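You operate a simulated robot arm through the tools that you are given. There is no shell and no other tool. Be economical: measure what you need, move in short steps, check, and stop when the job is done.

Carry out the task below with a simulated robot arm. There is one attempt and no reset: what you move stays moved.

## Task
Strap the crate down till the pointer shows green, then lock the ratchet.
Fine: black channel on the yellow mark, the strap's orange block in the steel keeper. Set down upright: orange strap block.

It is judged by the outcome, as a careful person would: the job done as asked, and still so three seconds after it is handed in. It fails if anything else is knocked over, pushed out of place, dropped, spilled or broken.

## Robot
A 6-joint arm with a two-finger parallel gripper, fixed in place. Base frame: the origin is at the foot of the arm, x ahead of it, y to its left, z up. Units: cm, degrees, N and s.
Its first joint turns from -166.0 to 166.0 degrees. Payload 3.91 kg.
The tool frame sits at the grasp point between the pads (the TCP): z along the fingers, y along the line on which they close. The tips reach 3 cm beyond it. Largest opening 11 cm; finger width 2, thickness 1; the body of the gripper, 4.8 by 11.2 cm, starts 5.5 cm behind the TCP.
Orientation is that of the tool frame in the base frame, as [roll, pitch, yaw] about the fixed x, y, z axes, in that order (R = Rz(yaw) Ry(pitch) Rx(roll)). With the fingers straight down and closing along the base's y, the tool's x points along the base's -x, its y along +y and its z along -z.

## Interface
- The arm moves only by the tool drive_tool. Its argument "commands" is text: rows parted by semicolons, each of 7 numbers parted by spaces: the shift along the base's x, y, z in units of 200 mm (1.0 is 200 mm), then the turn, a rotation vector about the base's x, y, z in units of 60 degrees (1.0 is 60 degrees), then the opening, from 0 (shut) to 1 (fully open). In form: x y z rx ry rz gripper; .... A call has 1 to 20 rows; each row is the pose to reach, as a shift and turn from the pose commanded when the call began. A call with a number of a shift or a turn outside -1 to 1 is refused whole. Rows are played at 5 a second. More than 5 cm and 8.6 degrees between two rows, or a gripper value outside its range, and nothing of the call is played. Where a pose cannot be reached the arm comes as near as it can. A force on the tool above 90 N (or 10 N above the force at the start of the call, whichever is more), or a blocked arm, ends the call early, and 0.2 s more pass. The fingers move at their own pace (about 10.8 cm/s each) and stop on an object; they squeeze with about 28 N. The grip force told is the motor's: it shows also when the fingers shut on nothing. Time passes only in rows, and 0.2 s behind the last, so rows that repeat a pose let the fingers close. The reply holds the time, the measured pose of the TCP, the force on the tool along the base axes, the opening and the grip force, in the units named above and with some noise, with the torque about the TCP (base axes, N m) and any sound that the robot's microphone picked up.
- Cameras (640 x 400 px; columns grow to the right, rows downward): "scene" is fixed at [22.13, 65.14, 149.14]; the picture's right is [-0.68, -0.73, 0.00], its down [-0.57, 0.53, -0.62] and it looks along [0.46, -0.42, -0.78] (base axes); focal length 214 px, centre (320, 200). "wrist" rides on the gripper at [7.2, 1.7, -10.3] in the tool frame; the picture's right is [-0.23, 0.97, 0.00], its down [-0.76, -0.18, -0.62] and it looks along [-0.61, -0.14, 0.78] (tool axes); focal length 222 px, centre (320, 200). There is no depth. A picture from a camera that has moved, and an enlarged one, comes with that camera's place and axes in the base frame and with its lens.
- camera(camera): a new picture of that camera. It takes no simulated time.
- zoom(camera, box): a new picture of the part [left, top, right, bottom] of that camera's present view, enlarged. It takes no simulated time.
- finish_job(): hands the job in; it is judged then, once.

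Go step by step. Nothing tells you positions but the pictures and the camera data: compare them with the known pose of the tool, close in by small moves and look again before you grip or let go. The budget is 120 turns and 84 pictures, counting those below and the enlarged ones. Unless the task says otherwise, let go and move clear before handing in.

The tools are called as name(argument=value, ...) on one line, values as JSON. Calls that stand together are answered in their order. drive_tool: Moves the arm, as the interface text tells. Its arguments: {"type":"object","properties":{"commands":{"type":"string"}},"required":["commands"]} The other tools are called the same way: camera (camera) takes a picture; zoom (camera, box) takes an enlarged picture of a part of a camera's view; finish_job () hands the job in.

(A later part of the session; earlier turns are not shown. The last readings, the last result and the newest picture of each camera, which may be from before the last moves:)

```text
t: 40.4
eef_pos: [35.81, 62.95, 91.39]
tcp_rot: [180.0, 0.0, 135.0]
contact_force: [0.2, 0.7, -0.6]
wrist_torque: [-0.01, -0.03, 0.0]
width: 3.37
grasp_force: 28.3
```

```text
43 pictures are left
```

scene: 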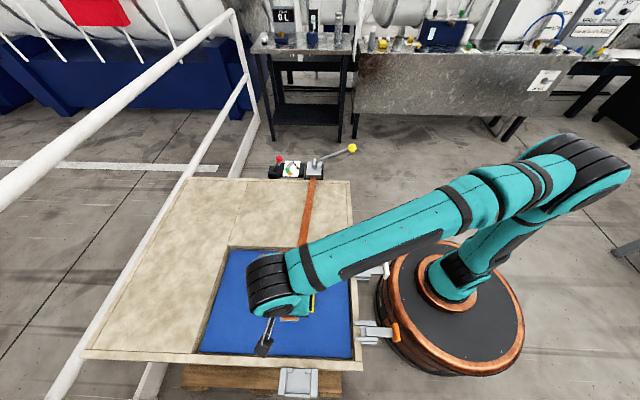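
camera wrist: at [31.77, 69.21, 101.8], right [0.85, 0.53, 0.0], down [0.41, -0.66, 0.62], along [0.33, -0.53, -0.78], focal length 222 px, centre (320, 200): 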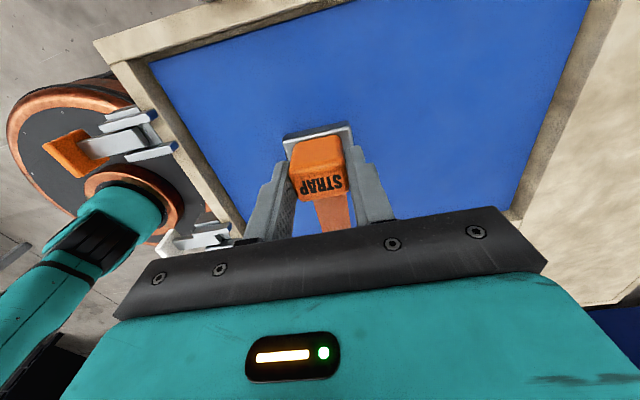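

The strap follows nicely. I'll move over the keeper at a safe height.

drive_tool(commands="-0.1 0.066 0 0 0 0 0; -0.25 0.17 0 0 0 0 0; -0.4 0.27 0 0 0 0 0; -0.52 0.35 0 0 0 0 0; -0.575 0.385 -0.08 0 0 0 0; -0.575 0.385 -0.2 0 0 0 0; -0.575 0.385 -0.27 0 0 0 0; -0.575 0.385 -0.27 0 0 0 0")

camera(camera="wrist")

zoom(camera="scene", box=[250, 330, 350, 400])

```text
t: 42.2
eef_pos: [24.21, 70.41, 86.24]
tcp_rot: [-180.0, 0.0, 135.0]
contact_force: [0.2, -0.5, -1.5]
wrist_torque: [0.04, 0.04, -0.01]
width: 3.37
grasp_force: 28.2
```

```text
42 pictures are left
camera wrist: at [20.21, 76.76, 96.52], right [0.85, 0.53, 0.0], down [0.41, -0.66, 0.62], along [0.33, -0.53, -0.78], focal length 222 px, centre (320, 200)
```

wrist: 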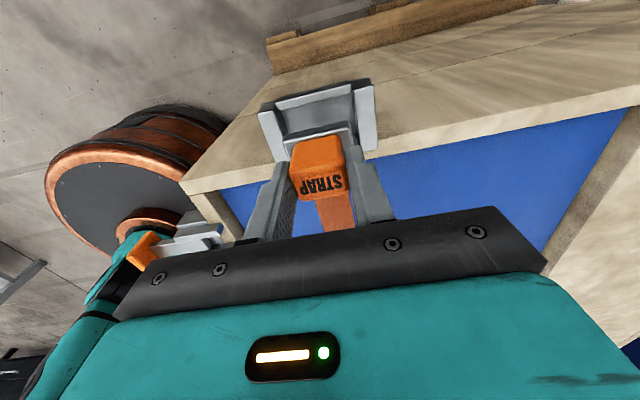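

```text
5.71 times, centred on (300, 365) of scene
camera zoom: at [22.13, 65.14, 149.14], right [-0.68, -0.73, 0.0], down [-0.57, 0.53, -0.62], along [0.46, -0.42, -0.78], focal length 1226 px, centre (434, -743)
```

zoom: 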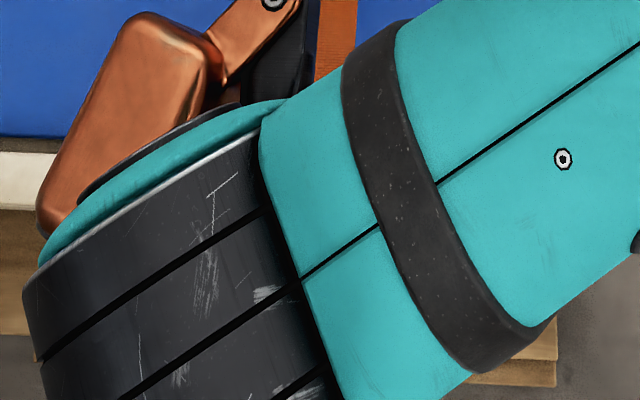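

zoom(camera="wrist", box=[240, 70, 400, 180])

```text
3.64 times, centred on (320, 125) of wrist
camera zoom: at [20.21, 76.76, 96.52], right [0.85, 0.53, 0.0], down [0.41, -0.66, 0.62], along [0.33, -0.53, -0.78], focal length 808 px, centre (320, 473)
```

zoom: 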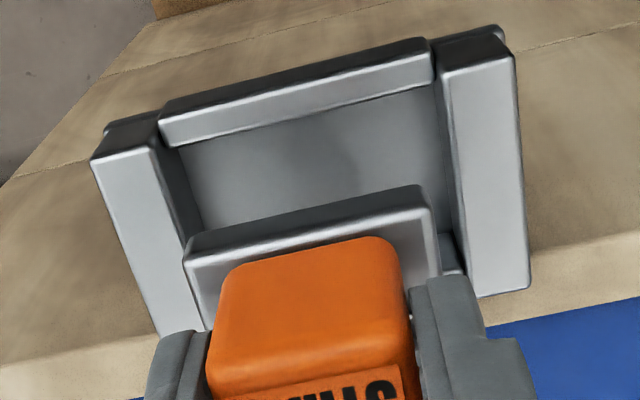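

The foot is almost exactly over the pocket. I'll correct by about 1.6 mm and lower partway.

drive_tool(commands="0 0.008 -0.06 0 0 0 0; 0 0.008 -0.12 0 0 0 0; 0 0.008 -0.17 0 0 0 0; 0 0.008 -0.17 0 0 0 0")

zoom(camera="wrist", box=[240, 70, 400, 180])

```text
t: 43.2
eef_pos: [24.37, 70.69, 82.76]
tcp_rot: [180.0, 0.0, 135.0]
contact_force: [-0.6, 0.1, -0.9]
wrist_torque: [0.01, 0.0, 0.0]
width: 3.35
grasp_force: 28.1
```

```text
3.64 times, centred on (320, 125) of wrist
camera zoom: at [20.34, 77.03, 93.12], right [0.85, 0.53, 0.0], down [0.41, -0.66, 0.62], along [0.33, -0.53, -0.78], focal length 808 px, centre (320, 473)
```

zoom: 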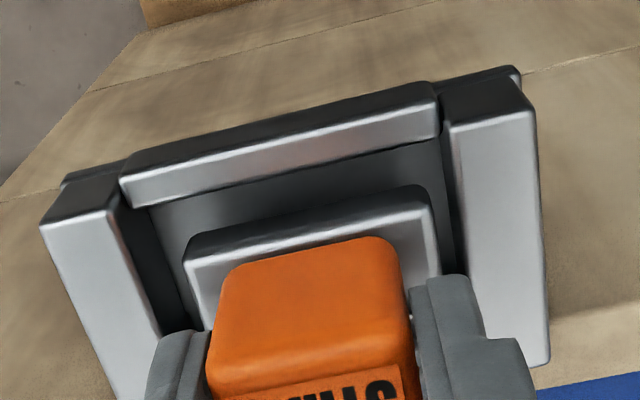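

The foot is about 2 mm off laterally in the pocket. I'll correct and lower until it touches.

drive_tool(commands="-0.015 -0.001 0 0 0 0 0; -0.015 -0.001 -0.03 0 0 0 0; -0.015 -0.001 -0.06 0 0 0 0; -0.015 -0.001 -0.075 0 0 0 0; -0.015 -0.001 -0.075 0 0 0 0")

zoom(camera="wrist", box=[240, 70, 400, 180])

```text
t: 44.4
eef_pos: [24.01, 70.74, 81.39]
tcp_rot: [-180.0, 0.0, 134.9]
contact_force: [0.4, 0.2, -1.1]
wrist_torque: [0.01, 0.0, 0.03]
width: 3.34
grasp_force: 27.6
```

```text
3.64 times, centred on (320, 125) of wrist
camera zoom: at [19.96, 77.0, 91.74], right [0.85, 0.53, 0.0], down [0.41, -0.66, 0.62], along [0.33, -0.53, -0.78], focal length 808 px, centre (320, 473)
```

zoom: 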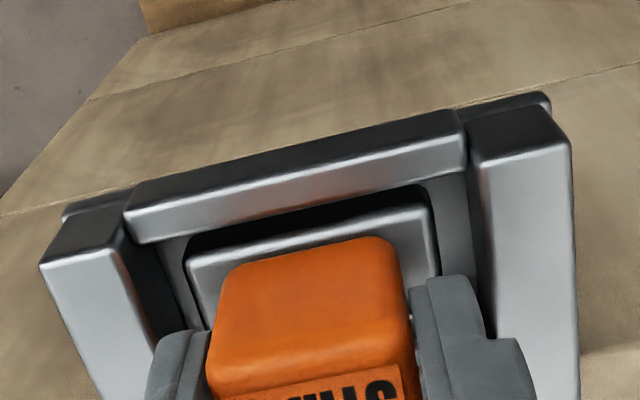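

It is centred and inside the pocket, not yet in contact. I'll lower gently further.

drive_tool(commands="0 0 -0.02 0 0 0 0; 0 0 -0.035 0 0 0 0; 0 0 -0.05 0 0 0 0; 0 0 -0.05 0 0 0 0")

```text
t: 45.4
eef_pos: [24.12, 70.7, 80.45]
tcp_rot: [-180.0, 0.1, 135.0]
contact_force: [-0.5, -0.6, 23.2]
wrist_torque: [-0.07, 0.02, 0.01]
width: 3.35
grasp_force: 28.2
```

Contact at 23 N. I'll check that it is on the floor of the pocket.

zoom(camera="wrist", box=[240, 70, 400, 180])

```text
3.64 times, centred on (320, 125) of wrist
camera zoom: at [19.99, 76.93, 90.79], right [0.85, 0.53, 0.0], down [0.41, -0.66, 0.62], along [0.33, -0.53, -0.78], focal length 808 px, centre (320, 473)
```

zoom: 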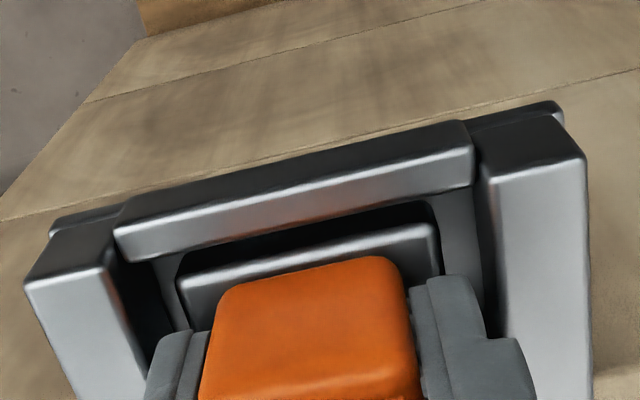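

The foot has seated on the pocket floor and the block slid slightly up in the grip. I'll open just a little, rise, then look.

drive_tool(commands="0 0 0 0 0 0 0.35; 0 0 0 0 0 0 0.36; 0 0 0.02 0 0 0 0.36; 0 0 0.06 0 0 0 0.36; 0 0 0.12 0 0 0 0.36; 0 0 0.2 0 0 0 0.4; 0 0 0.4 0 0 0 0.5; 0 0 0.5 0 0 0 0.6; 0 0 0.5 0 0 0 0.6")

camera(camera="wrist")

```text
t: 47.4
eef_pos: [23.82, 70.72, 90.8]
tcp_rot: [180.0, 0.0, 135.0]
contact_force: [0.6, -0.4, 0.3]
wrist_torque: [-0.02, 0.01, -0.03]
width: 6.61
grasp_force: 0.2
```

```text
36 pictures are left
camera wrist: at [19.77, 77.04, 101.1], right [0.85, 0.53, 0.0], down [0.41, -0.66, 0.62], along [0.33, -0.53, -0.78], focal length 222 px, centre (320, 200)
```

wrist: 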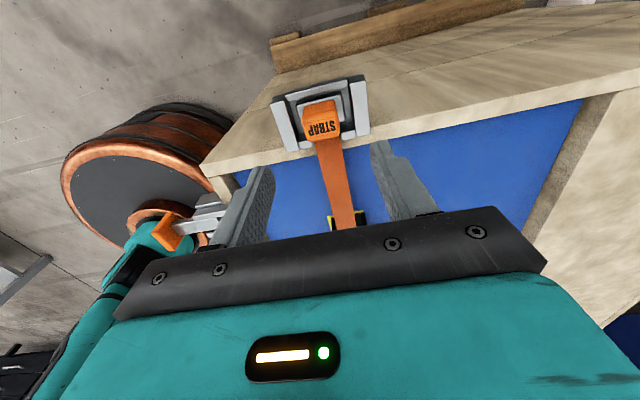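

The block is seated in the keeper and the strap runs through the channel. Next I'll move over to the ratchet, turning the tool 90° to grip the lever knob across its swing plane.

drive_tool(commands="0.1 -0.1 0.08 0 0 -0.075 0.6; 0.23 -0.26 0.12 0 0 -0.15 0.6; 0.36 -0.42 0.15 0 0 -0.225 0.6; 0.5 -0.58 0.17 0 0 -0.3 0.6; 0.64 -0.775 0.2 0 0 -0.375 0.6")

drive_tool(commands="0.128 -0.155 0.04 0 0 -0.075 0.6; 0.256 -0.31 0.08 0 0 -0.15 0.6; 0.384 -0.465 0.12 0 0 -0.225 0.6; 0.512 -0.62 0.14 0 0 -0.3 0.6; 0.64 -0.775 0.15 0 0 -0.375 0.6")

drive_tool(commands="0.128 -0.155 0.04 0 0 -0.075 0.6; 0.256 -0.31 0.08 0 0 -0.15 0.6; 0.384 -0.465 0.12 0 0 -0.225 0.6; 0.512 -0.62 0.14 0 0 -0.3 0.6; 0.64 -0.775 0.15 0 0 -0.375 0.6")

drive_tool(commands="0.128 -0.155 0 0 0 -0.075 0.6; 0.256 -0.31 0 0 0 -0.15 0.6; 0.384 -0.465 0 0 0 -0.225 0.6; 0.512 -0.62 0 0 0 -0.3 0.6; 0.64 -0.775 0 0 0 -0.375 0.6; 0.64 -0.775 0 0 0 -0.375 0.6")

camera(camera="wrist")

camera(camera="scene")

```text
t: 48.6
eef_pos: [36.89, 54.94, 94.26]
tcp_rot: [180.0, 0.0, 112.5]
contact_force: [0.4, 0.3, 0.2]
wrist_torque: [-0.06, -0.01, -0.01]
width: 6.59
grasp_force: 0.0
```

```text
t: 49.8
eef_pos: [49.68, 39.67, 97.39]
tcp_rot: [-180.0, 0.0, 90.0]
contact_force: [-0.4, -0.5, 0.5]
wrist_torque: [-0.02, -0.01, 0.0]
width: 6.6
grasp_force: 0.1
```

```text
t: 51.0
eef_pos: [62.82, 24.28, 100.44]
tcp_rot: [180.0, 0.0, 67.4]
contact_force: [-0.3, -0.1, -0.7]
wrist_torque: [0.04, -0.02, -0.02]
width: 6.58
grasp_force: 0.0
```

```text
t: 52.4
eef_pos: [75.06, 8.84, 100.18]
tcp_rot: [-180.0, 0.0, 45.1]
contact_force: [0.4, -0.7, -0.1]
wrist_torque: [0.01, 0.03, 0.0]
width: 6.57
grasp_force: 0.0
```

```text
35 pictures are left
camera wrist: at [81.39, 12.61, 110.55], right [0.53, -0.85, 0.0], down [-0.66, -0.41, 0.62], along [-0.53, -0.33, -0.78], focal length 222 px, centre (320, 200)
```

wrist: 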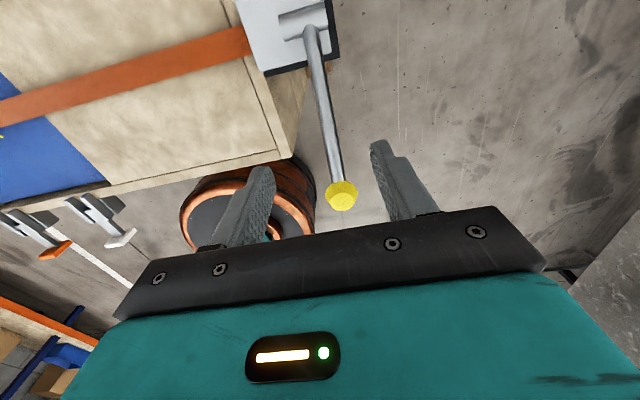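

```text
34 pictures are left
```

scene: 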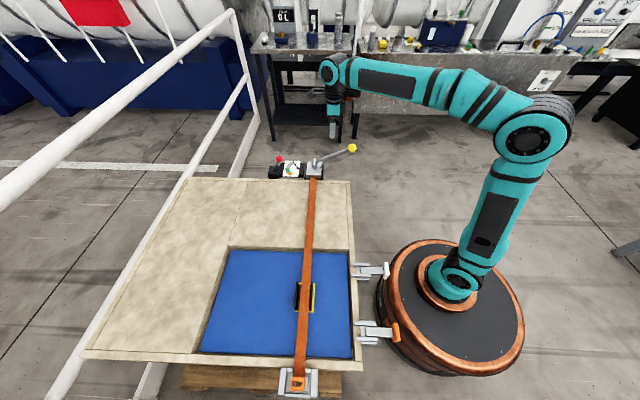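

The strap is laid out. I'll check it at the channel and the keeper, and locate the knob precisely.

zoom(camera="scene", box=[260, 270, 360, 340])

zoom(camera="scene", box=[260, 340, 346, 400])

zoom(camera="scene", box=[260, 130, 370, 200])

zoom(camera="wrist", box=[240, 0, 400, 220])

```text
5.71 times, centred on (310, 305) of scene
camera zoom: at [22.13, 65.14, 149.14], right [-0.68, -0.73, 0.0], down [-0.57, 0.53, -0.62], along [0.46, -0.42, -0.78], focal length 1226 px, centre (377, -400)
```

zoom: 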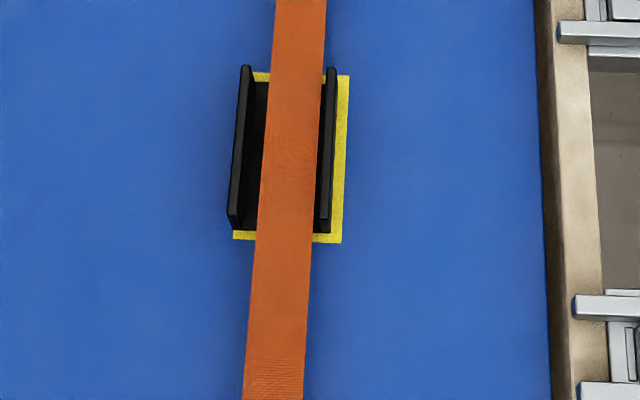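

```text
6.67 times, centred on (303, 370) of scene
camera zoom: at [22.13, 65.14, 149.14], right [-0.68, -0.73, 0.0], down [-0.57, 0.53, -0.62], along [0.46, -0.42, -0.78], focal length 1430 px, centre (433, -933)
```

zoom: 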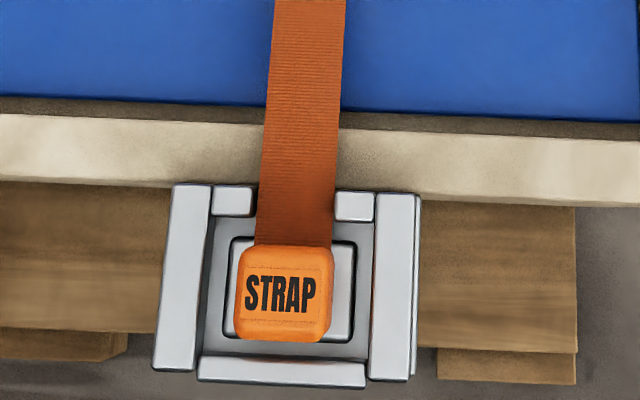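

```text
5.71 times, centred on (315, 165) of scene
camera zoom: at [22.13, 65.14, 149.14], right [-0.68, -0.73, 0.0], down [-0.57, 0.53, -0.62], along [0.46, -0.42, -0.78], focal length 1226 px, centre (349, 400)
```

zoom: 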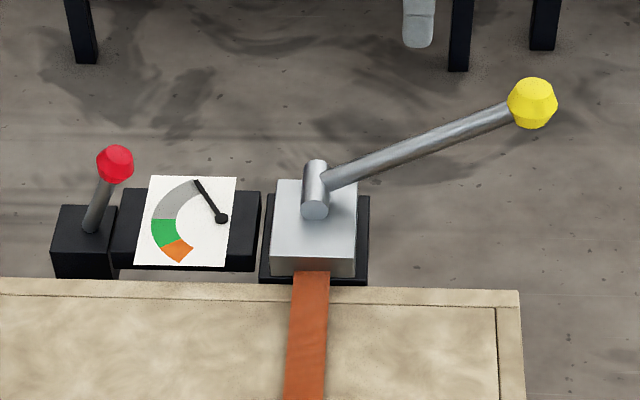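

```text
1.82 times, centred on (320, 110) of wrist
camera zoom: at [81.39, 12.61, 110.55], right [0.53, -0.85, 0.0], down [-0.66, -0.41, 0.62], along [-0.53, -0.33, -0.78], focal length 404 px, centre (320, 364)
```

zoom: 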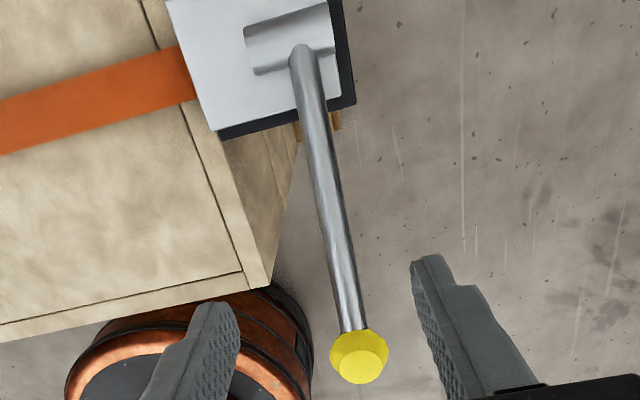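

The strap sits in the channel, the block is in the keeper, and the pointer is in the grey. The lever knob is at about (69.5, 2.4, 89.8). I'll straddle it and grip.

drive_tool(commands="-0.14 -0.16 0 0 0 0 0.6; -0.278 -0.322 0 0 0 0 0.6; -0.278 -0.322 -0.2 0 0 0 0.6; -0.278 -0.322 -0.4 0 0 0 0.6; -0.278 -0.322 -0.5 0 0 0 0.6; -0.278 -0.322 -0.5 0 0 0 0.6")

camera(camera="wrist")

zoom(camera="scene", box=[260, 130, 370, 200])

```text
t: 53.8
eef_pos: [69.82, 2.3, 90.19]
tcp_rot: [180.0, 0.0, 45.0]
contact_force: [-0.1, 1.2, -0.5]
wrist_torque: [-0.04, 0.02, -0.01]
width: 6.59
grasp_force: 0.0
```

```text
29 pictures are left
camera wrist: at [76.01, 6.14, 100.47], right [0.53, -0.85, 0.0], down [-0.66, -0.41, 0.62], along [-0.53, -0.33, -0.78], focal length 222 px, centre (320, 200)
```

wrist: 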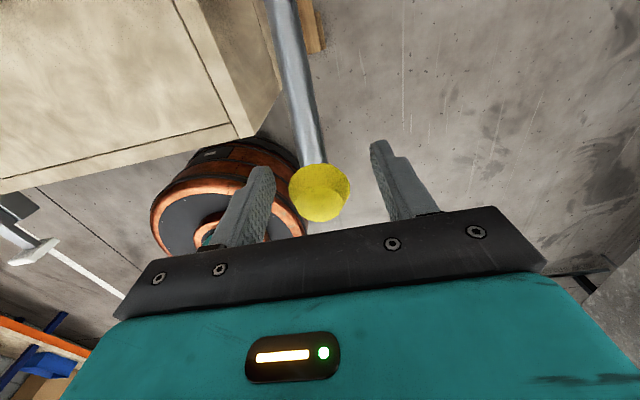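

```text
5.71 times, centred on (315, 165) of scene
camera zoom: at [22.13, 65.14, 149.14], right [-0.68, -0.73, 0.0], down [-0.57, 0.53, -0.62], along [0.46, -0.42, -0.78], focal length 1226 px, centre (349, 400)
```

zoom: 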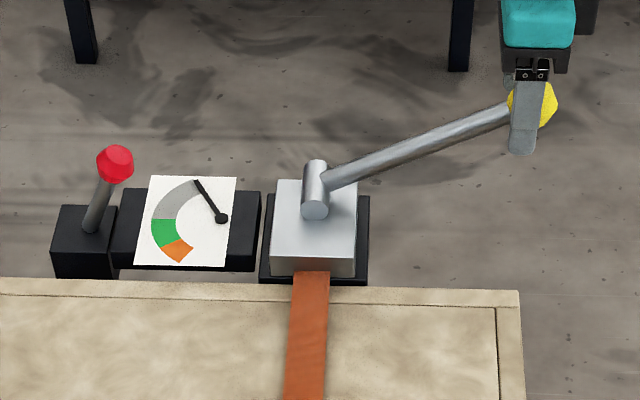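

The fingers straddle the knob. I'll nudge 4 mm outward and close.

drive_tool(commands="-0.012 -0.01 -0.01 0 0 0 0.6; -0.012 -0.01 -0.01 0 0 0 0.3; -0.012 -0.01 -0.01 0 0 0 0; -0.012 -0.01 -0.01 0 0 0 0; -0.012 -0.01 -0.01 0 0 0 0")

```text
t: 55.0
eef_pos: [69.37, 2.19, 90.09]
tcp_rot: [-179.9, 0.1, 45.0]
contact_force: [-36.7, 33.6, -7.4]
wrist_torque: [0.41, 0.48, -0.18]
width: 3.92
grasp_force: 45.5
```

The grip pulls sideways, so the knob is off-centre toward (−x, +y). I'll shift to relieve that.

drive_tool(commands="-0.01 0.01 0 0 0 0 0; -0.02 0.02 0 0 0 0 0; -0.02 0.02 0 0 0 0 0")

```text
t: 55.8
eef_pos: [69.36, 2.17, 90.12]
tcp_rot: [179.8, -0.1, 45.0]
contact_force: [50.7, -20.3, -3.7]
wrist_torque: [0.07, -0.97, 0.52]
width: 3.94
grasp_force: 44.8
```

I overshot, so I'll go back by half.

drive_tool(commands="0.01 -0.01 0 0 0 0 0; 0.01 -0.01 0 0 0 0 0; 0.01 -0.01 0 0 0 0 0")

```text
t: 56.6
eef_pos: [69.32, 2.36, 90.06]
tcp_rot: [-180.0, 0.0, 45.0]
contact_force: [40.6, -16.3, -3.4]
wrist_torque: [0.18, -0.66, 0.46]
width: 3.9
grasp_force: 45.1
```

I'll open and re-close at this position to relax.

drive_tool(commands="0 0 0 0 0 0 0.5; 0 0 0 0 0 0 0.5; 0 0 0 0 0 0 0.3; 0 0 0 0 0 0 0; 0 0 0 0 0 0 0; 0 0 0 0 0 0 0")

```text
t: 58.0
eef_pos: [69.31, 2.11, 90.24]
tcp_rot: [180.0, 0.1, 45.0]
contact_force: [8.9, -15.0, -0.9]
wrist_torque: [-0.31, 0.06, 0.04]
width: 3.9
grasp_force: 45.2
```

The grip is now balanced. I'll raise the lever by about 16° along its arc and check forces, sound and pointer.

drive_tool(commands="0.028 0.028 0.053 0 0 0 0; 0.059 0.059 0.103 0 0 0 0; 0.092 0.092 0.149 0 0 0 0; 0.128 0.128 0.193 0 0 0 0; 0.128 0.128 0.193 0 0 0 0")

zoom(camera="scene", box=[260, 130, 370, 200])

```text
t: 59.2
eef_pos: [71.84, 4.87, 94.13]
tcp_rot: [-180.0, 0.0, 45.0]
contact_force: [0.4, 0.2, -0.2]
wrist_torque: [0.02, -0.01, -0.02]
width: 0.0
grasp_force: 37.6
```

```text
5.71 times, centred on (315, 165) of scene
camera zoom: at [22.13, 65.14, 149.14], right [-0.68, -0.73, 0.0], down [-0.57, 0.53, -0.62], along [0.46, -0.42, -0.78], focal length 1226 px, centre (349, 400)
```

zoom: 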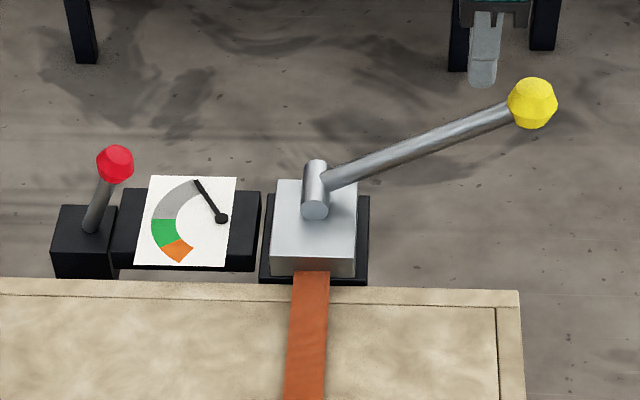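

The knob slipped from the pads and the lever didn't move, so I'll test by pushing. First I'll press gently down on the knob with shut fingers.

drive_tool(commands="0 0 0.1 0 0 0 0; -0.06 -0.068 0.1 0 0 0 0; -0.127 -0.138 0.1 0 0 0 0; -0.127 -0.138 0.06 0 0 0 0; -0.127 -0.138 0.04 0 0 0 0; -0.127 -0.138 0.02 0 0 0 0")

drive_tool(commands="0 0 -0.02 0 0 0 0; 0 0 -0.03 0 0 0 0; 0 0 -0.04 0 0 0 0")

```text
t: 60.6
eef_pos: [69.24, 2.19, 94.35]
tcp_rot: [-180.0, 0.0, 45.0]
contact_force: [0.4, 0.7, -0.2]
wrist_torque: [-0.03, 0.03, 0.02]
width: 0.01
grasp_force: 38.1
```

```text
t: 61.4
eef_pos: [69.2, 2.06, 93.57]
tcp_rot: [-180.0, 0.0, 44.9]
contact_force: [-2.1, -2.2, 7.0]
wrist_torque: [-0.06, 0.11, -0.01]
width: 0.0
grasp_force: 37.6
```

Contact at a tip height of ≈90.7. I'll push a bit more.

drive_tool(commands="0 0 -0.02 0 0 0 0; 0 0 -0.04 0 0 0 0; 0 0 -0.06 0 0 0 0; 0 0 -0.08 0 0 0 0")

zoom(camera="scene", box=[260, 130, 370, 200])

```text
t: 62.4
eef_pos: [69.21, 2.09, 91.96]
tcp_rot: [-180.0, 0.0, 44.9]
contact_force: [-1.2, -0.9, 7.4]
wrist_torque: [-0.04, 0.08, 0.05]
width: 0.0
grasp_force: 36.7
```

```text
5.71 times, centred on (315, 165) of scene
camera zoom: at [22.13, 65.14, 149.14], right [-0.68, -0.73, 0.0], down [-0.57, 0.53, -0.62], along [0.46, -0.42, -0.78], focal length 1226 px, centre (349, 400)
```

zoom: 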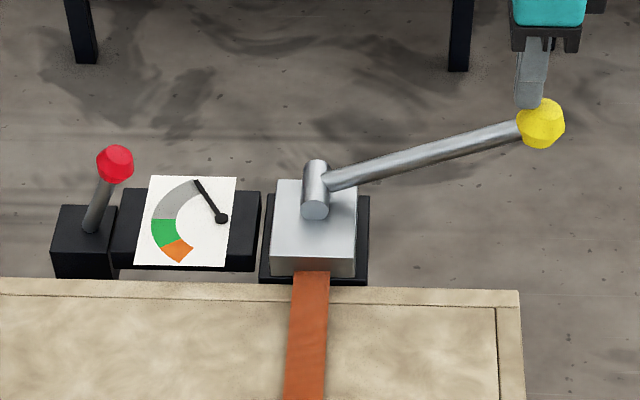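

The lever goes down freely at about 7 N. I'll continue down along its arc.

drive_tool(commands="-0.024 -0.024 -0.07 0 0 0 0; -0.047 -0.047 -0.142 0 0 0 0; -0.064 -0.064 -0.22 0 0 0 0; -0.078 -0.078 -0.3 0 0 0 0")

zoom(camera="scene", box=[260, 130, 370, 200])

```text
t: 63.4
eef_pos: [67.95, 0.48, 86.2]
tcp_rot: [179.8, -0.1, 45.0]
contact_force: [7.6, 7.5, 22.0]
wrist_torque: [0.15, -0.11, -0.02]
width: 0.02
grasp_force: 37.8
```

```text
5.71 times, centred on (315, 165) of scene
camera zoom: at [22.13, 65.14, 149.14], right [-0.68, -0.73, 0.0], down [-0.57, 0.53, -0.62], along [0.46, -0.42, -0.78], focal length 1226 px, centre (349, 400)
```

zoom: 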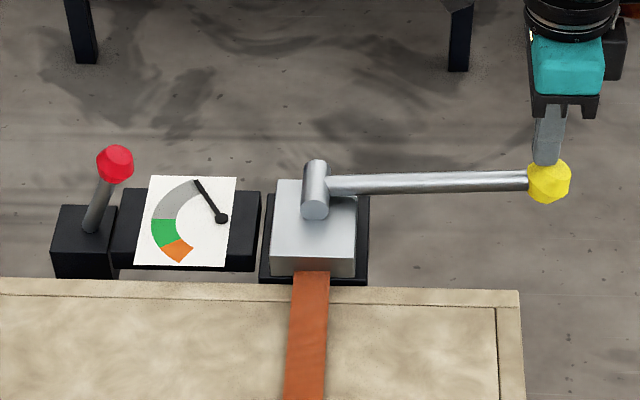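

No pointer movement yet and the force is rising. I'll go slightly further to see whether it is a stop.

drive_tool(commands="-0.003 -0.003 -0.02 0 0 0 0; -0.006 -0.006 -0.05 0 0 0 0; -0.008 -0.008 -0.08 0 0 0 0")

zoom(camera="scene", box=[260, 130, 370, 200])

```text
t: 63.9
eef_pos: [67.9, 0.42, 86.37]
tcp_rot: [179.4, -0.7, 45.0]
contact_force: [-0.3, 12.5, 24.8]
wrist_torque: [0.29, 0.14, -0.08]
width: 0.02
grasp_force: 37.2
stopped in row 2: the force on the tool passed its limit at 102 N (the readings are from after the stop); the commanded pose is now the measured one
```

```text
5.71 times, centred on (315, 165) of scene
camera zoom: at [22.13, 65.14, 149.14], right [-0.68, -0.73, 0.0], down [-0.57, 0.53, -0.62], along [0.46, -0.42, -0.78], focal length 1226 px, centre (349, 400)
```

zoom: 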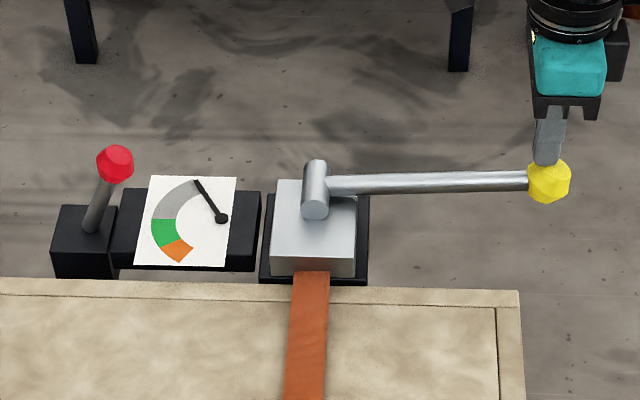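

That is the lower stop, so the tightening stroke must be upward. My earlier grip was too high on the ball. I'll rise, open, and re-grip at or just below the ball's centre.

drive_tool(commands="0 0 0.1 0 0 0 0; 0 0 0.25 0 0 0 0.3; 0.005 0.02 0.25 0 0 0 0.6; 0.005 0.02 0.25 0 0 0 0.6; 0.005 0.02 0.1 0 0 0 0.6; 0.005 0.02 -0.1 0 0 0 0.6; 0.005 0.02 -0.26 0 0 0 0.6; 0.005 0.02 -0.26 0 0 0 0.6")

camera(camera="wrist")

zoom(camera="scene", box=[260, 130, 370, 200])

```text
t: 65.7
eef_pos: [67.94, 0.86, 80.61]
tcp_rot: [179.4, -0.6, 45.0]
contact_force: [0.1, -4.0, 9.2]
wrist_torque: [0.22, 0.04, 0.02]
width: 6.59
grasp_force: 0.0
```

```text
23 pictures are left
camera wrist: at [74.1, 4.83, 91.05], right [0.53, -0.85, 0.01], down [-0.67, -0.41, 0.61], along [-0.52, -0.33, -0.79], focal length 222 px, centre (320, 200)
```

wrist: 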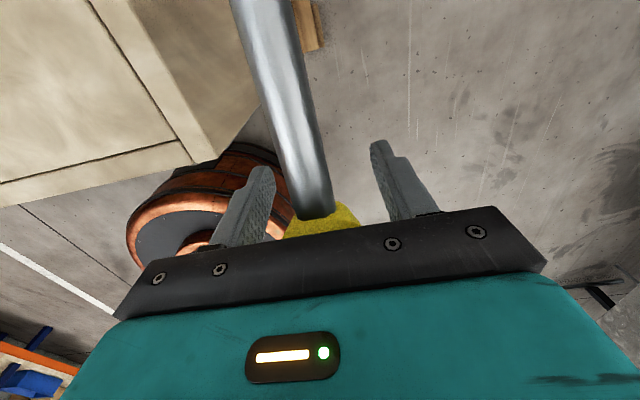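

```text
5.71 times, centred on (315, 165) of scene
camera zoom: at [22.13, 65.14, 149.14], right [-0.68, -0.73, 0.0], down [-0.57, 0.53, -0.62], along [0.46, -0.42, -0.78], focal length 1226 px, centre (349, 400)
```

zoom: 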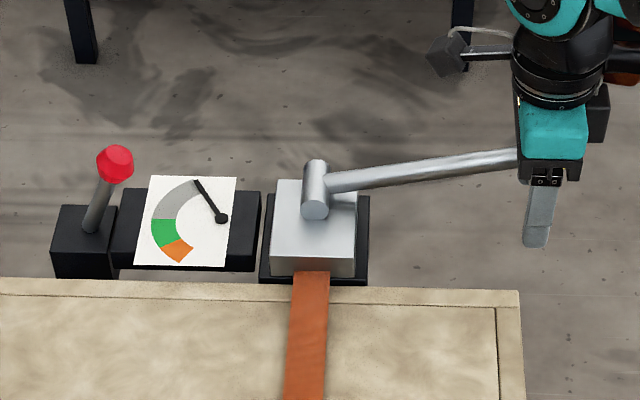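

The lever sprang back up and now touches the palm, so it is spring-returned and the working stroke is downward. I'll back off and see the pointer.

drive_tool(commands="0 0 0.15 0 0 0 0.6; 0 0 0.35 0 0 0 0.6; 0 0 0.55 0 0 0 0.6; 0 0 0.75 0 0 0 0.4; 0 0 0.8 0 0 0 0; 0 0 0.8 0 0 0 0; 0 0 0.8 0 0 0 0")

zoom(camera="scene", box=[260, 130, 370, 200])

```text
t: 67.3
eef_pos: [67.9, 0.68, 96.88]
tcp_rot: [179.5, -0.5, 45.0]
contact_force: [0.3, 0.9, 0.8]
wrist_torque: [-0.01, -0.01, 0.02]
width: 0.0
grasp_force: 28.2
```

```text
5.71 times, centred on (315, 165) of scene
camera zoom: at [22.13, 65.14, 149.14], right [-0.68, -0.73, 0.0], down [-0.57, 0.53, -0.62], along [0.46, -0.42, -0.78], focal length 1226 px, centre (349, 400)
```

zoom: 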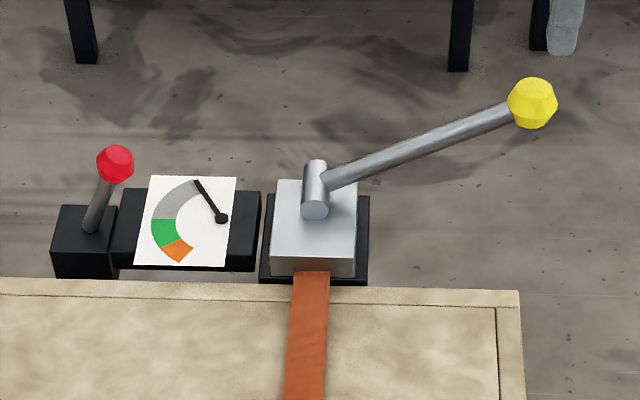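

Pointer unchanged, so the first stroke may only have taken up slack. I'll do a full stroke down and back while following the arc.

drive_tool(commands="0.07 0.075 -0.1 0 0 0 0; 0.067 0.07 -0.17 0 0 0 0; 0.05 0.055 -0.27 0 0 0 0; 0.03 0.03 -0.37 0 0 0 0; 0.01 0.0 -0.46 0 0 0 0; 0.0 -0.01 -0.52 0 0 0 0; 0.0 -0.01 -0.525 0 0 0 0; 0.01 0 -0.46 0 0 0 0; 0.03 0.03 -0.37 0 0 0 0; 0.05 0.055 -0.27 0 0 0 0; 0.067 0.07 -0.17 0 0 0 0; 0.067 0.07 -0.08 0 0 0 0; 0.067 0.07 -0.08 0 0 0 0")

zoom(camera="scene", box=[260, 130, 370, 200])

```text
t: 70.1
eef_pos: [69.31, 2.07, 95.29]
tcp_rot: [179.5, -0.5, 45.0]
contact_force: [0.0, 0.7, 0.4]
wrist_torque: [-0.01, 0.02, 0.0]
width: 0.0
grasp_force: 27.6
```

```text
5.71 times, centred on (315, 165) of scene
camera zoom: at [22.13, 65.14, 149.14], right [-0.68, -0.73, 0.0], down [-0.57, 0.53, -0.62], along [0.46, -0.42, -0.78], focal length 1226 px, centre (349, 400)
```

zoom: 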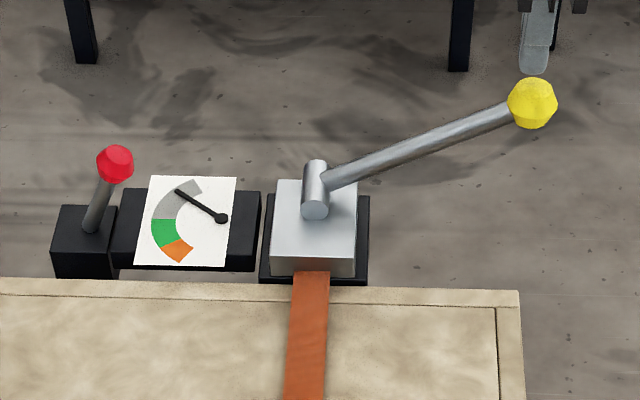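

That stroke worked: the pointer moved about 25° toward green. I'll repeat the same stroke once.

drive_tool(commands="0 0 -0.09 0 0 0 0; -0.017 -0.015 -0.19 0 0 0 0; -0.037 -0.04 -0.29 0 0 0 0; -0.057 -0.07 -0.38 0 0 0 0; -0.067 -0.08 -0.44 0 0 0 0; -0.067 -0.08 -0.445 0 0 0 0; -0.057 -0.07 -0.38 0 0 0 0; -0.037 -0.04 -0.29 0 0 0 0; -0.017 -0.015 -0.19 0 0 0 0; 0 0 -0.09 0 0 0 0; 0 0 0 0 0 0 0; 0 0 0 0 0 0 0")

zoom(camera="scene", box=[260, 130, 370, 200])

```text
t: 72.7
eef_pos: [69.41, 2.06, 95.04]
tcp_rot: [179.6, -0.6, 45.2]
contact_force: [-0.3, -0.6, -0.4]
wrist_torque: [-0.02, 0.01, 0.04]
width: 0.01
grasp_force: 27.7
```

```text
5.71 times, centred on (315, 165) of scene
camera zoom: at [22.13, 65.14, 149.14], right [-0.68, -0.73, 0.0], down [-0.57, 0.53, -0.62], along [0.46, -0.42, -0.78], focal length 1226 px, centre (349, 400)
```

zoom: 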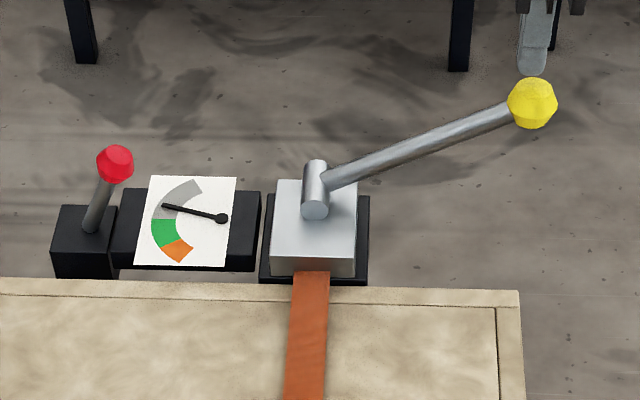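

The pointer is just short of green, and one more equal stroke should land mid-green.

drive_tool(commands="0 0 -0.09 0 0 0 0; -0.017 -0.015 -0.19 0 0 0 0; -0.037 -0.04 -0.29 0 0 0 0; -0.057 -0.07 -0.38 0 0 0 0; -0.067 -0.08 -0.44 0 0 0 0; -0.067 -0.08 -0.445 0 0 0 0; -0.057 -0.07 -0.38 0 0 0 0; -0.037 -0.04 -0.29 0 0 0 0; -0.017 -0.015 -0.19 0 0 0 0; 0 0 -0.09 0 0 0 0; 0 0 0 0 0 0 0; 0 0 0 0 0 0 0")

zoom(camera="scene", box=[260, 130, 370, 200])

```text
t: 75.3
eef_pos: [69.33, 1.94, 95.25]
tcp_rot: [179.5, -0.4, 45.0]
contact_force: [-0.4, 0.3, -0.3]
wrist_torque: [-0.05, -0.01, 0.05]
width: 0.02
grasp_force: 28.3
```

```text
5.71 times, centred on (315, 165) of scene
camera zoom: at [22.13, 65.14, 149.14], right [-0.68, -0.73, 0.0], down [-0.57, 0.53, -0.62], along [0.46, -0.42, -0.78], focal length 1226 px, centre (349, 400)
```

zoom: 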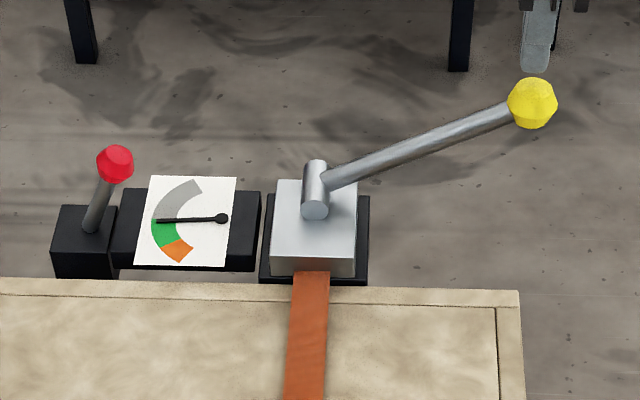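

The pointer is right at the green edge. I'll look closer.

zoom(camera="scene", box=[280, 156, 308, 180])

```text
16.00 times, centred on (294, 168) of scene
camera zoom: at [22.13, 65.14, 149.14], right [-0.68, -0.73, 0.0], down [-0.57, 0.53, -0.62], along [0.46, -0.42, -0.78], focal length 3432 px, centre (736, 712)
```

zoom: 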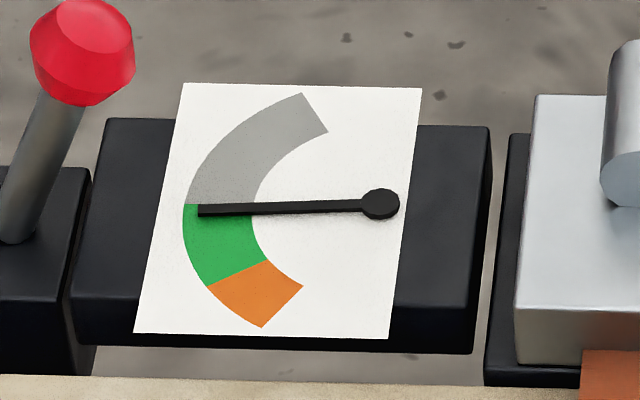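

The pointer is only just in the green. For margin I'll add about half a stroke to bring it to mid-green.

drive_tool(commands="0 0 -0.09 0 0 0 0; -0.017 -0.015 -0.19 0 0 0 0; -0.032 -0.034 -0.26 0 0 0 0; -0.032 -0.034 -0.26 0 0 0 0; -0.017 -0.015 -0.19 0 0 0 0; 0 0 -0.09 0 0 0 0; 0 0 0 0 0 0 0; 0 0 0 0 0 0 0")

zoom(camera="scene", box=[280, 156, 308, 180])

```text
t: 77.1
eef_pos: [69.24, 2.14, 95.36]
tcp_rot: [179.5, -0.5, 45.0]
contact_force: [0.4, 0.6, 0.1]
wrist_torque: [0.0, 0.01, 0.02]
width: 0.01
grasp_force: 27.7
```

```text
16.00 times, centred on (294, 168) of scene
camera zoom: at [22.13, 65.14, 149.14], right [-0.68, -0.73, 0.0], down [-0.57, 0.53, -0.62], along [0.46, -0.42, -0.78], focal length 3432 px, centre (736, 712)
```

zoom: 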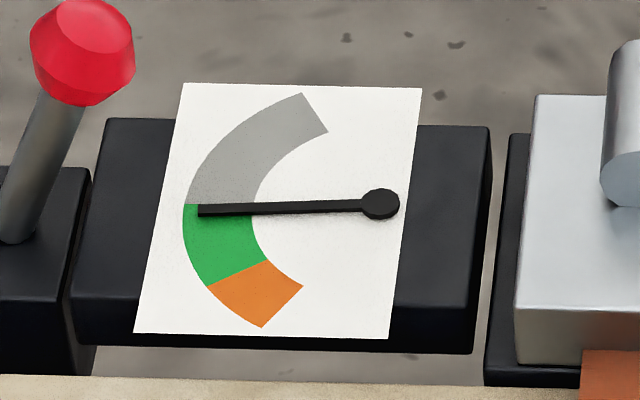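

A partial stroke does not count: the pointer only advances with full strokes. It rests inside the green, and another full step would sit near orange, so I'll leave it. Next is the red lock lever, so I'll move to get a good view of it.

drive_tool(commands="0 0 0.15 0 0 0.12 0; 0.05 0.15 0.25 0 0 0.24 0; 0.09 0.32 0.3 0 0 0.36 0; 0.13 0.49 0.3 0 0 0.48 0; 0.18 0.67 0.3 0 0 0.6 0; 0.22 0.85 0.3 0 0 0.74 0; 0.22 0.85 0.3 0 0 0.75 0")

drive_tool(commands="0.03 0.14 0 0 0 0.12 0; 0.08 0.28 0 0 0 0.24 0; 0.12 0.42 0 0 0 0.36 0; 0.16 0.56 0 0 0 0.48 0; 0.18 0.7 -0.05 0 0 0.6 0; 0.22 0.85 -0.1 0 0 0.74 0; 0.22 0.85 -0.1 0 0 0.75 0")

camera(camera="wrist")

```text
t: 78.7
eef_pos: [73.87, 19.35, 101.27]
tcp_rot: [179.5, -0.6, 90.0]
contact_force: [-0.7, 0.0, 0.5]
wrist_torque: [0.02, 0.0, 0.01]
width: 0.0
grasp_force: 28.3
```

```text
t: 80.3
eef_pos: [78.11, 36.35, 99.13]
tcp_rot: [179.5, -0.6, 135.0]
contact_force: [-0.6, 0.5, 0.6]
wrist_torque: [-0.05, 0.0, -0.01]
width: 0.03
grasp_force: 28.7
```

```text
15 pictures are left
camera wrist: at [74.07, 42.47, 109.64], right [0.85, 0.53, 0.01], down [0.42, -0.67, 0.61], along [0.33, -0.52, -0.79], focal length 222 px, centre (320, 200)
```

wrist: 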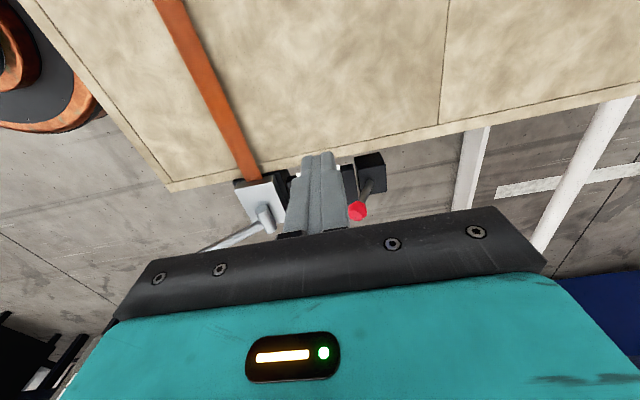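

zoom(camera="wrist", box=[320, 130, 420, 230])

```text
4.00 times, centred on (370, 180) of wrist
camera zoom: at [74.07, 42.47, 109.64], right [0.85, 0.53, 0.01], down [0.42, -0.67, 0.61], along [0.33, -0.52, -0.79], focal length 888 px, centre (120, 280)
```

zoom: 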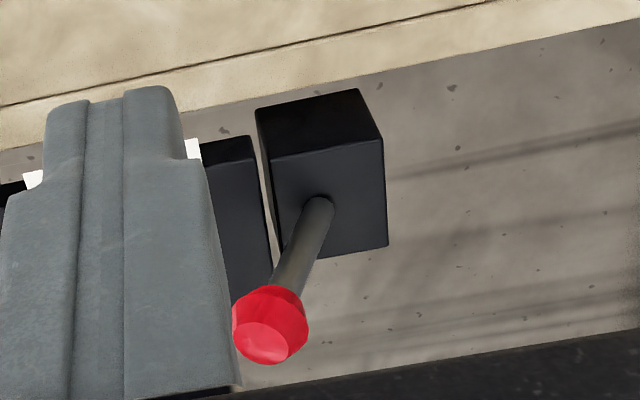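

The red knob is at about (88.9, 28.5, 86.5), pivoting at about (89.1, 31.7, 81.5) and leaning toward the dial. I'll place the shut fingers on its dial side.

drive_tool(commands="0.13 -0.18 0.05 0 0 0 0; 0.27 -0.36 0.05 0 0 0 0; 0.4 -0.53 0.05 0 0 0 0; 0.4 -0.53 -0.13 0 0 0 0; 0.4 -0.53 -0.35 0 0 0 0; 0.4 -0.53 -0.55 0 0 0 0; 0.4 -0.53 -0.55 0 0 0 0")

zoom(camera="scene", box=[260, 135, 345, 190])

camera(camera="wrist")

```text
t: 81.9
eef_pos: [85.98, 25.2, 88.36]
tcp_rot: [179.5, -0.6, 135.0]
contact_force: [0.2, -0.6, -0.3]
wrist_torque: [0.01, -0.01, -0.04]
width: 0.0
grasp_force: 27.6
```

```text
7.27 times, centred on (302, 162) of scene
camera zoom: at [22.13, 65.14, 149.14], right [-0.68, -0.73, 0.0], down [-0.57, 0.53, -0.62], along [0.46, -0.42, -0.78], focal length 1560 px, centre (447, 473)
```

zoom: 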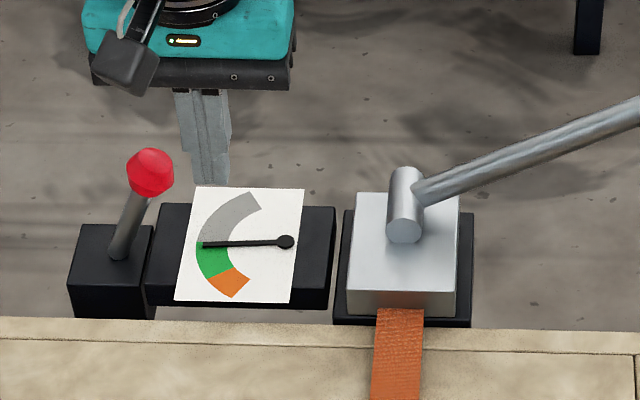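

```text
12 pictures are left
camera wrist: at [81.91, 31.3, 98.76], right [0.85, 0.53, 0.01], down [0.41, -0.67, 0.61], along [0.33, -0.52, -0.79], focal length 222 px, centre (320, 200)
```

wrist: 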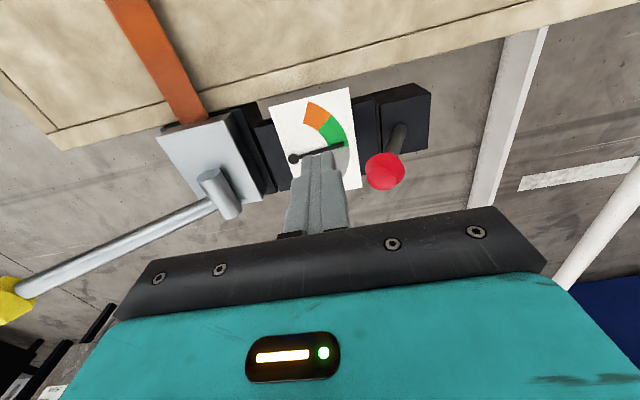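

Refined: the red knob is at about (90.5, 27.1, 84.5) and its pivot at (92.3, 29.9, 78), leaning 26° toward the dial. I'll align with it, lower to knob height and push it gently away from the dial.

drive_tool(commands="0.03 -0.03 0 0 0 0 0; 0.057 -0.057 -0.05 0 0 0 0; 0.057 -0.057 -0.1 0 0 0 0; 0.11 -0.01 -0.1 0 0 0 0; 0.16 0.045 -0.1 0 0 0 0; 0.2 0.085 -0.1 0 0 0 0; 0.22 0.105 -0.1 0 0 0 0")

zoom(camera="scene", box=[260, 135, 345, 190])

```text
t: 83.5
eef_pos: [90.65, 27.66, 86.15]
tcp_rot: [179.5, -0.6, 135.0]
contact_force: [0.3, -0.6, -0.1]
wrist_torque: [-0.01, 0.04, -0.05]
width: 0.0
grasp_force: 28.0
```

```text
7.27 times, centred on (302, 162) of scene
camera zoom: at [22.13, 65.14, 149.14], right [-0.68, -0.73, 0.0], down [-0.57, 0.53, -0.62], along [0.46, -0.42, -0.78], focal length 1560 px, centre (447, 473)
```

zoom: 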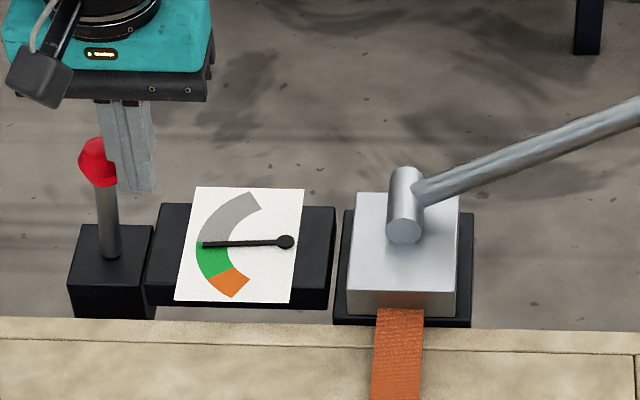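

The lever is moving over easily. I'll keep pushing along the same direction.

drive_tool(commands="0.04 0.04 0 0 0 0 0; 0.08 0.08 0 0 0 0 0; 0.12 0.12 -0.01 0 0 0 0; 0.15 0.15 -0.02 0 0 0 0; 0.15 0.15 -0.02 0 0 0 0")

zoom(camera="scene", box=[260, 135, 345, 190])

```text
t: 84.7
eef_pos: [93.6, 30.51, 85.97]
tcp_rot: [179.5, -0.5, 134.9]
contact_force: [0.1, 0.7, -0.1]
wrist_torque: [-0.06, 0.0, -0.02]
width: 0.0
grasp_force: 27.7
```

```text
7.27 times, centred on (302, 162) of scene
camera zoom: at [22.13, 65.14, 149.14], right [-0.68, -0.73, 0.0], down [-0.57, 0.53, -0.62], along [0.46, -0.42, -0.78], focal length 1560 px, centre (447, 473)
```

zoom: 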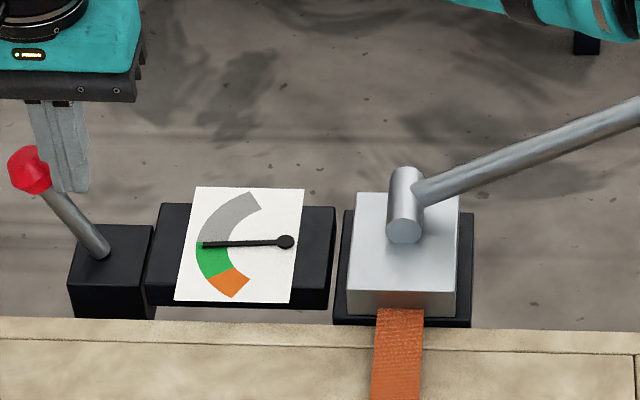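

The lever has crossed over. I'll push a little further to reach its stop.

drive_tool(commands="0.03 0.03 -0.02 0 0 0 0; 0.06 0.06 -0.04 0 0 0 0; 0.09 0.09 -0.06 0 0 0 0; 0.09 0.09 -0.06 0 0 0 0")

zoom(camera="scene", box=[260, 135, 345, 190])

```text
t: 85.4
eef_pos: [94.24, 31.32, 85.69]
tcp_rot: [-179.8, -0.8, 134.8]
contact_force: [-123.8, -79.2, 74.1]
wrist_torque: [-3.06, 3.35, -0.94]
width: 0.0
grasp_force: 28.4
stopped in row 3: the force on the tool passed its limit at 105 N (the readings are from after the stop); the commanded pose is now the measured one
```

```text
7.27 times, centred on (302, 162) of scene
camera zoom: at [22.13, 65.14, 149.14], right [-0.68, -0.73, 0.0], down [-0.57, 0.53, -0.62], along [0.46, -0.42, -0.78], focal length 1560 px, centre (447, 473)
```

zoom: 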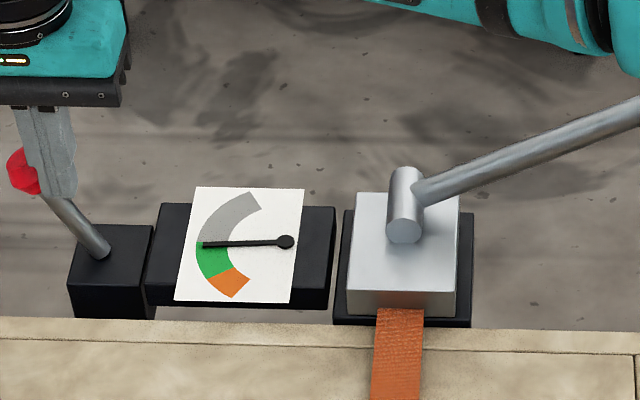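

The lock lever is at its stop. I'll back away and rise clear.

drive_tool(commands="-0.03 -0.03 0 0 0 0 0; -0.1 -0.1 0 0 0 0 0; -0.13 -0.13 0.15 0 0 0 0; -0.15 -0.15 0.35 0 0 0 0; -0.25 -0.15 0.55 0 0 0 0; -0.4 -0.15 0.7 0 0 0 0; -0.55 -0.15 0.8 0 0 0 0; -0.55 -0.15 0.8 0 0 0 0")

zoom(camera="scene", box=[260, 135, 345, 190])

zoom(camera="scene", box=[230, 230, 380, 400])

```text
t: 87.2
eef_pos: [83.67, 28.5, 101.24]
tcp_rot: [179.9, -0.7, 135.0]
contact_force: [-0.4, -0.3, -0.8]
wrist_torque: [-0.01, 0.0, 0.04]
width: 0.0
grasp_force: 27.9
```

```text
7.27 times, centred on (302, 162) of scene
camera zoom: at [22.13, 65.14, 149.14], right [-0.68, -0.73, 0.0], down [-0.57, 0.53, -0.62], along [0.46, -0.42, -0.78], focal length 1560 px, centre (447, 473)
```

zoom: 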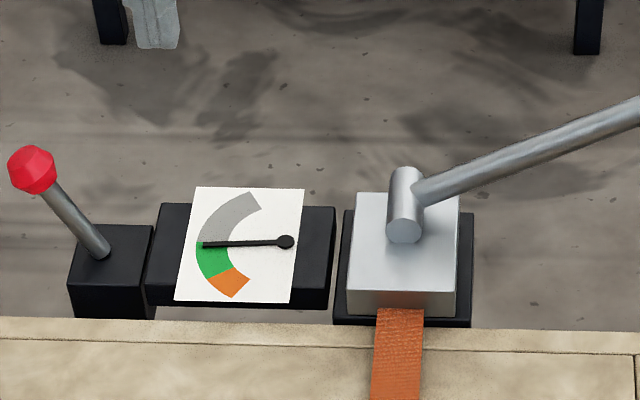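

```text
2.35 times, centred on (305, 315) of scene
camera zoom: at [22.13, 65.14, 149.14], right [-0.68, -0.73, 0.0], down [-0.57, 0.53, -0.62], along [0.46, -0.42, -0.78], focal length 505 px, centre (355, -71)
```

zoom: 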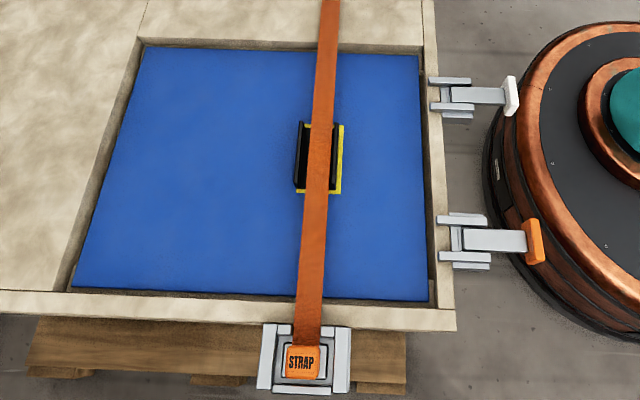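

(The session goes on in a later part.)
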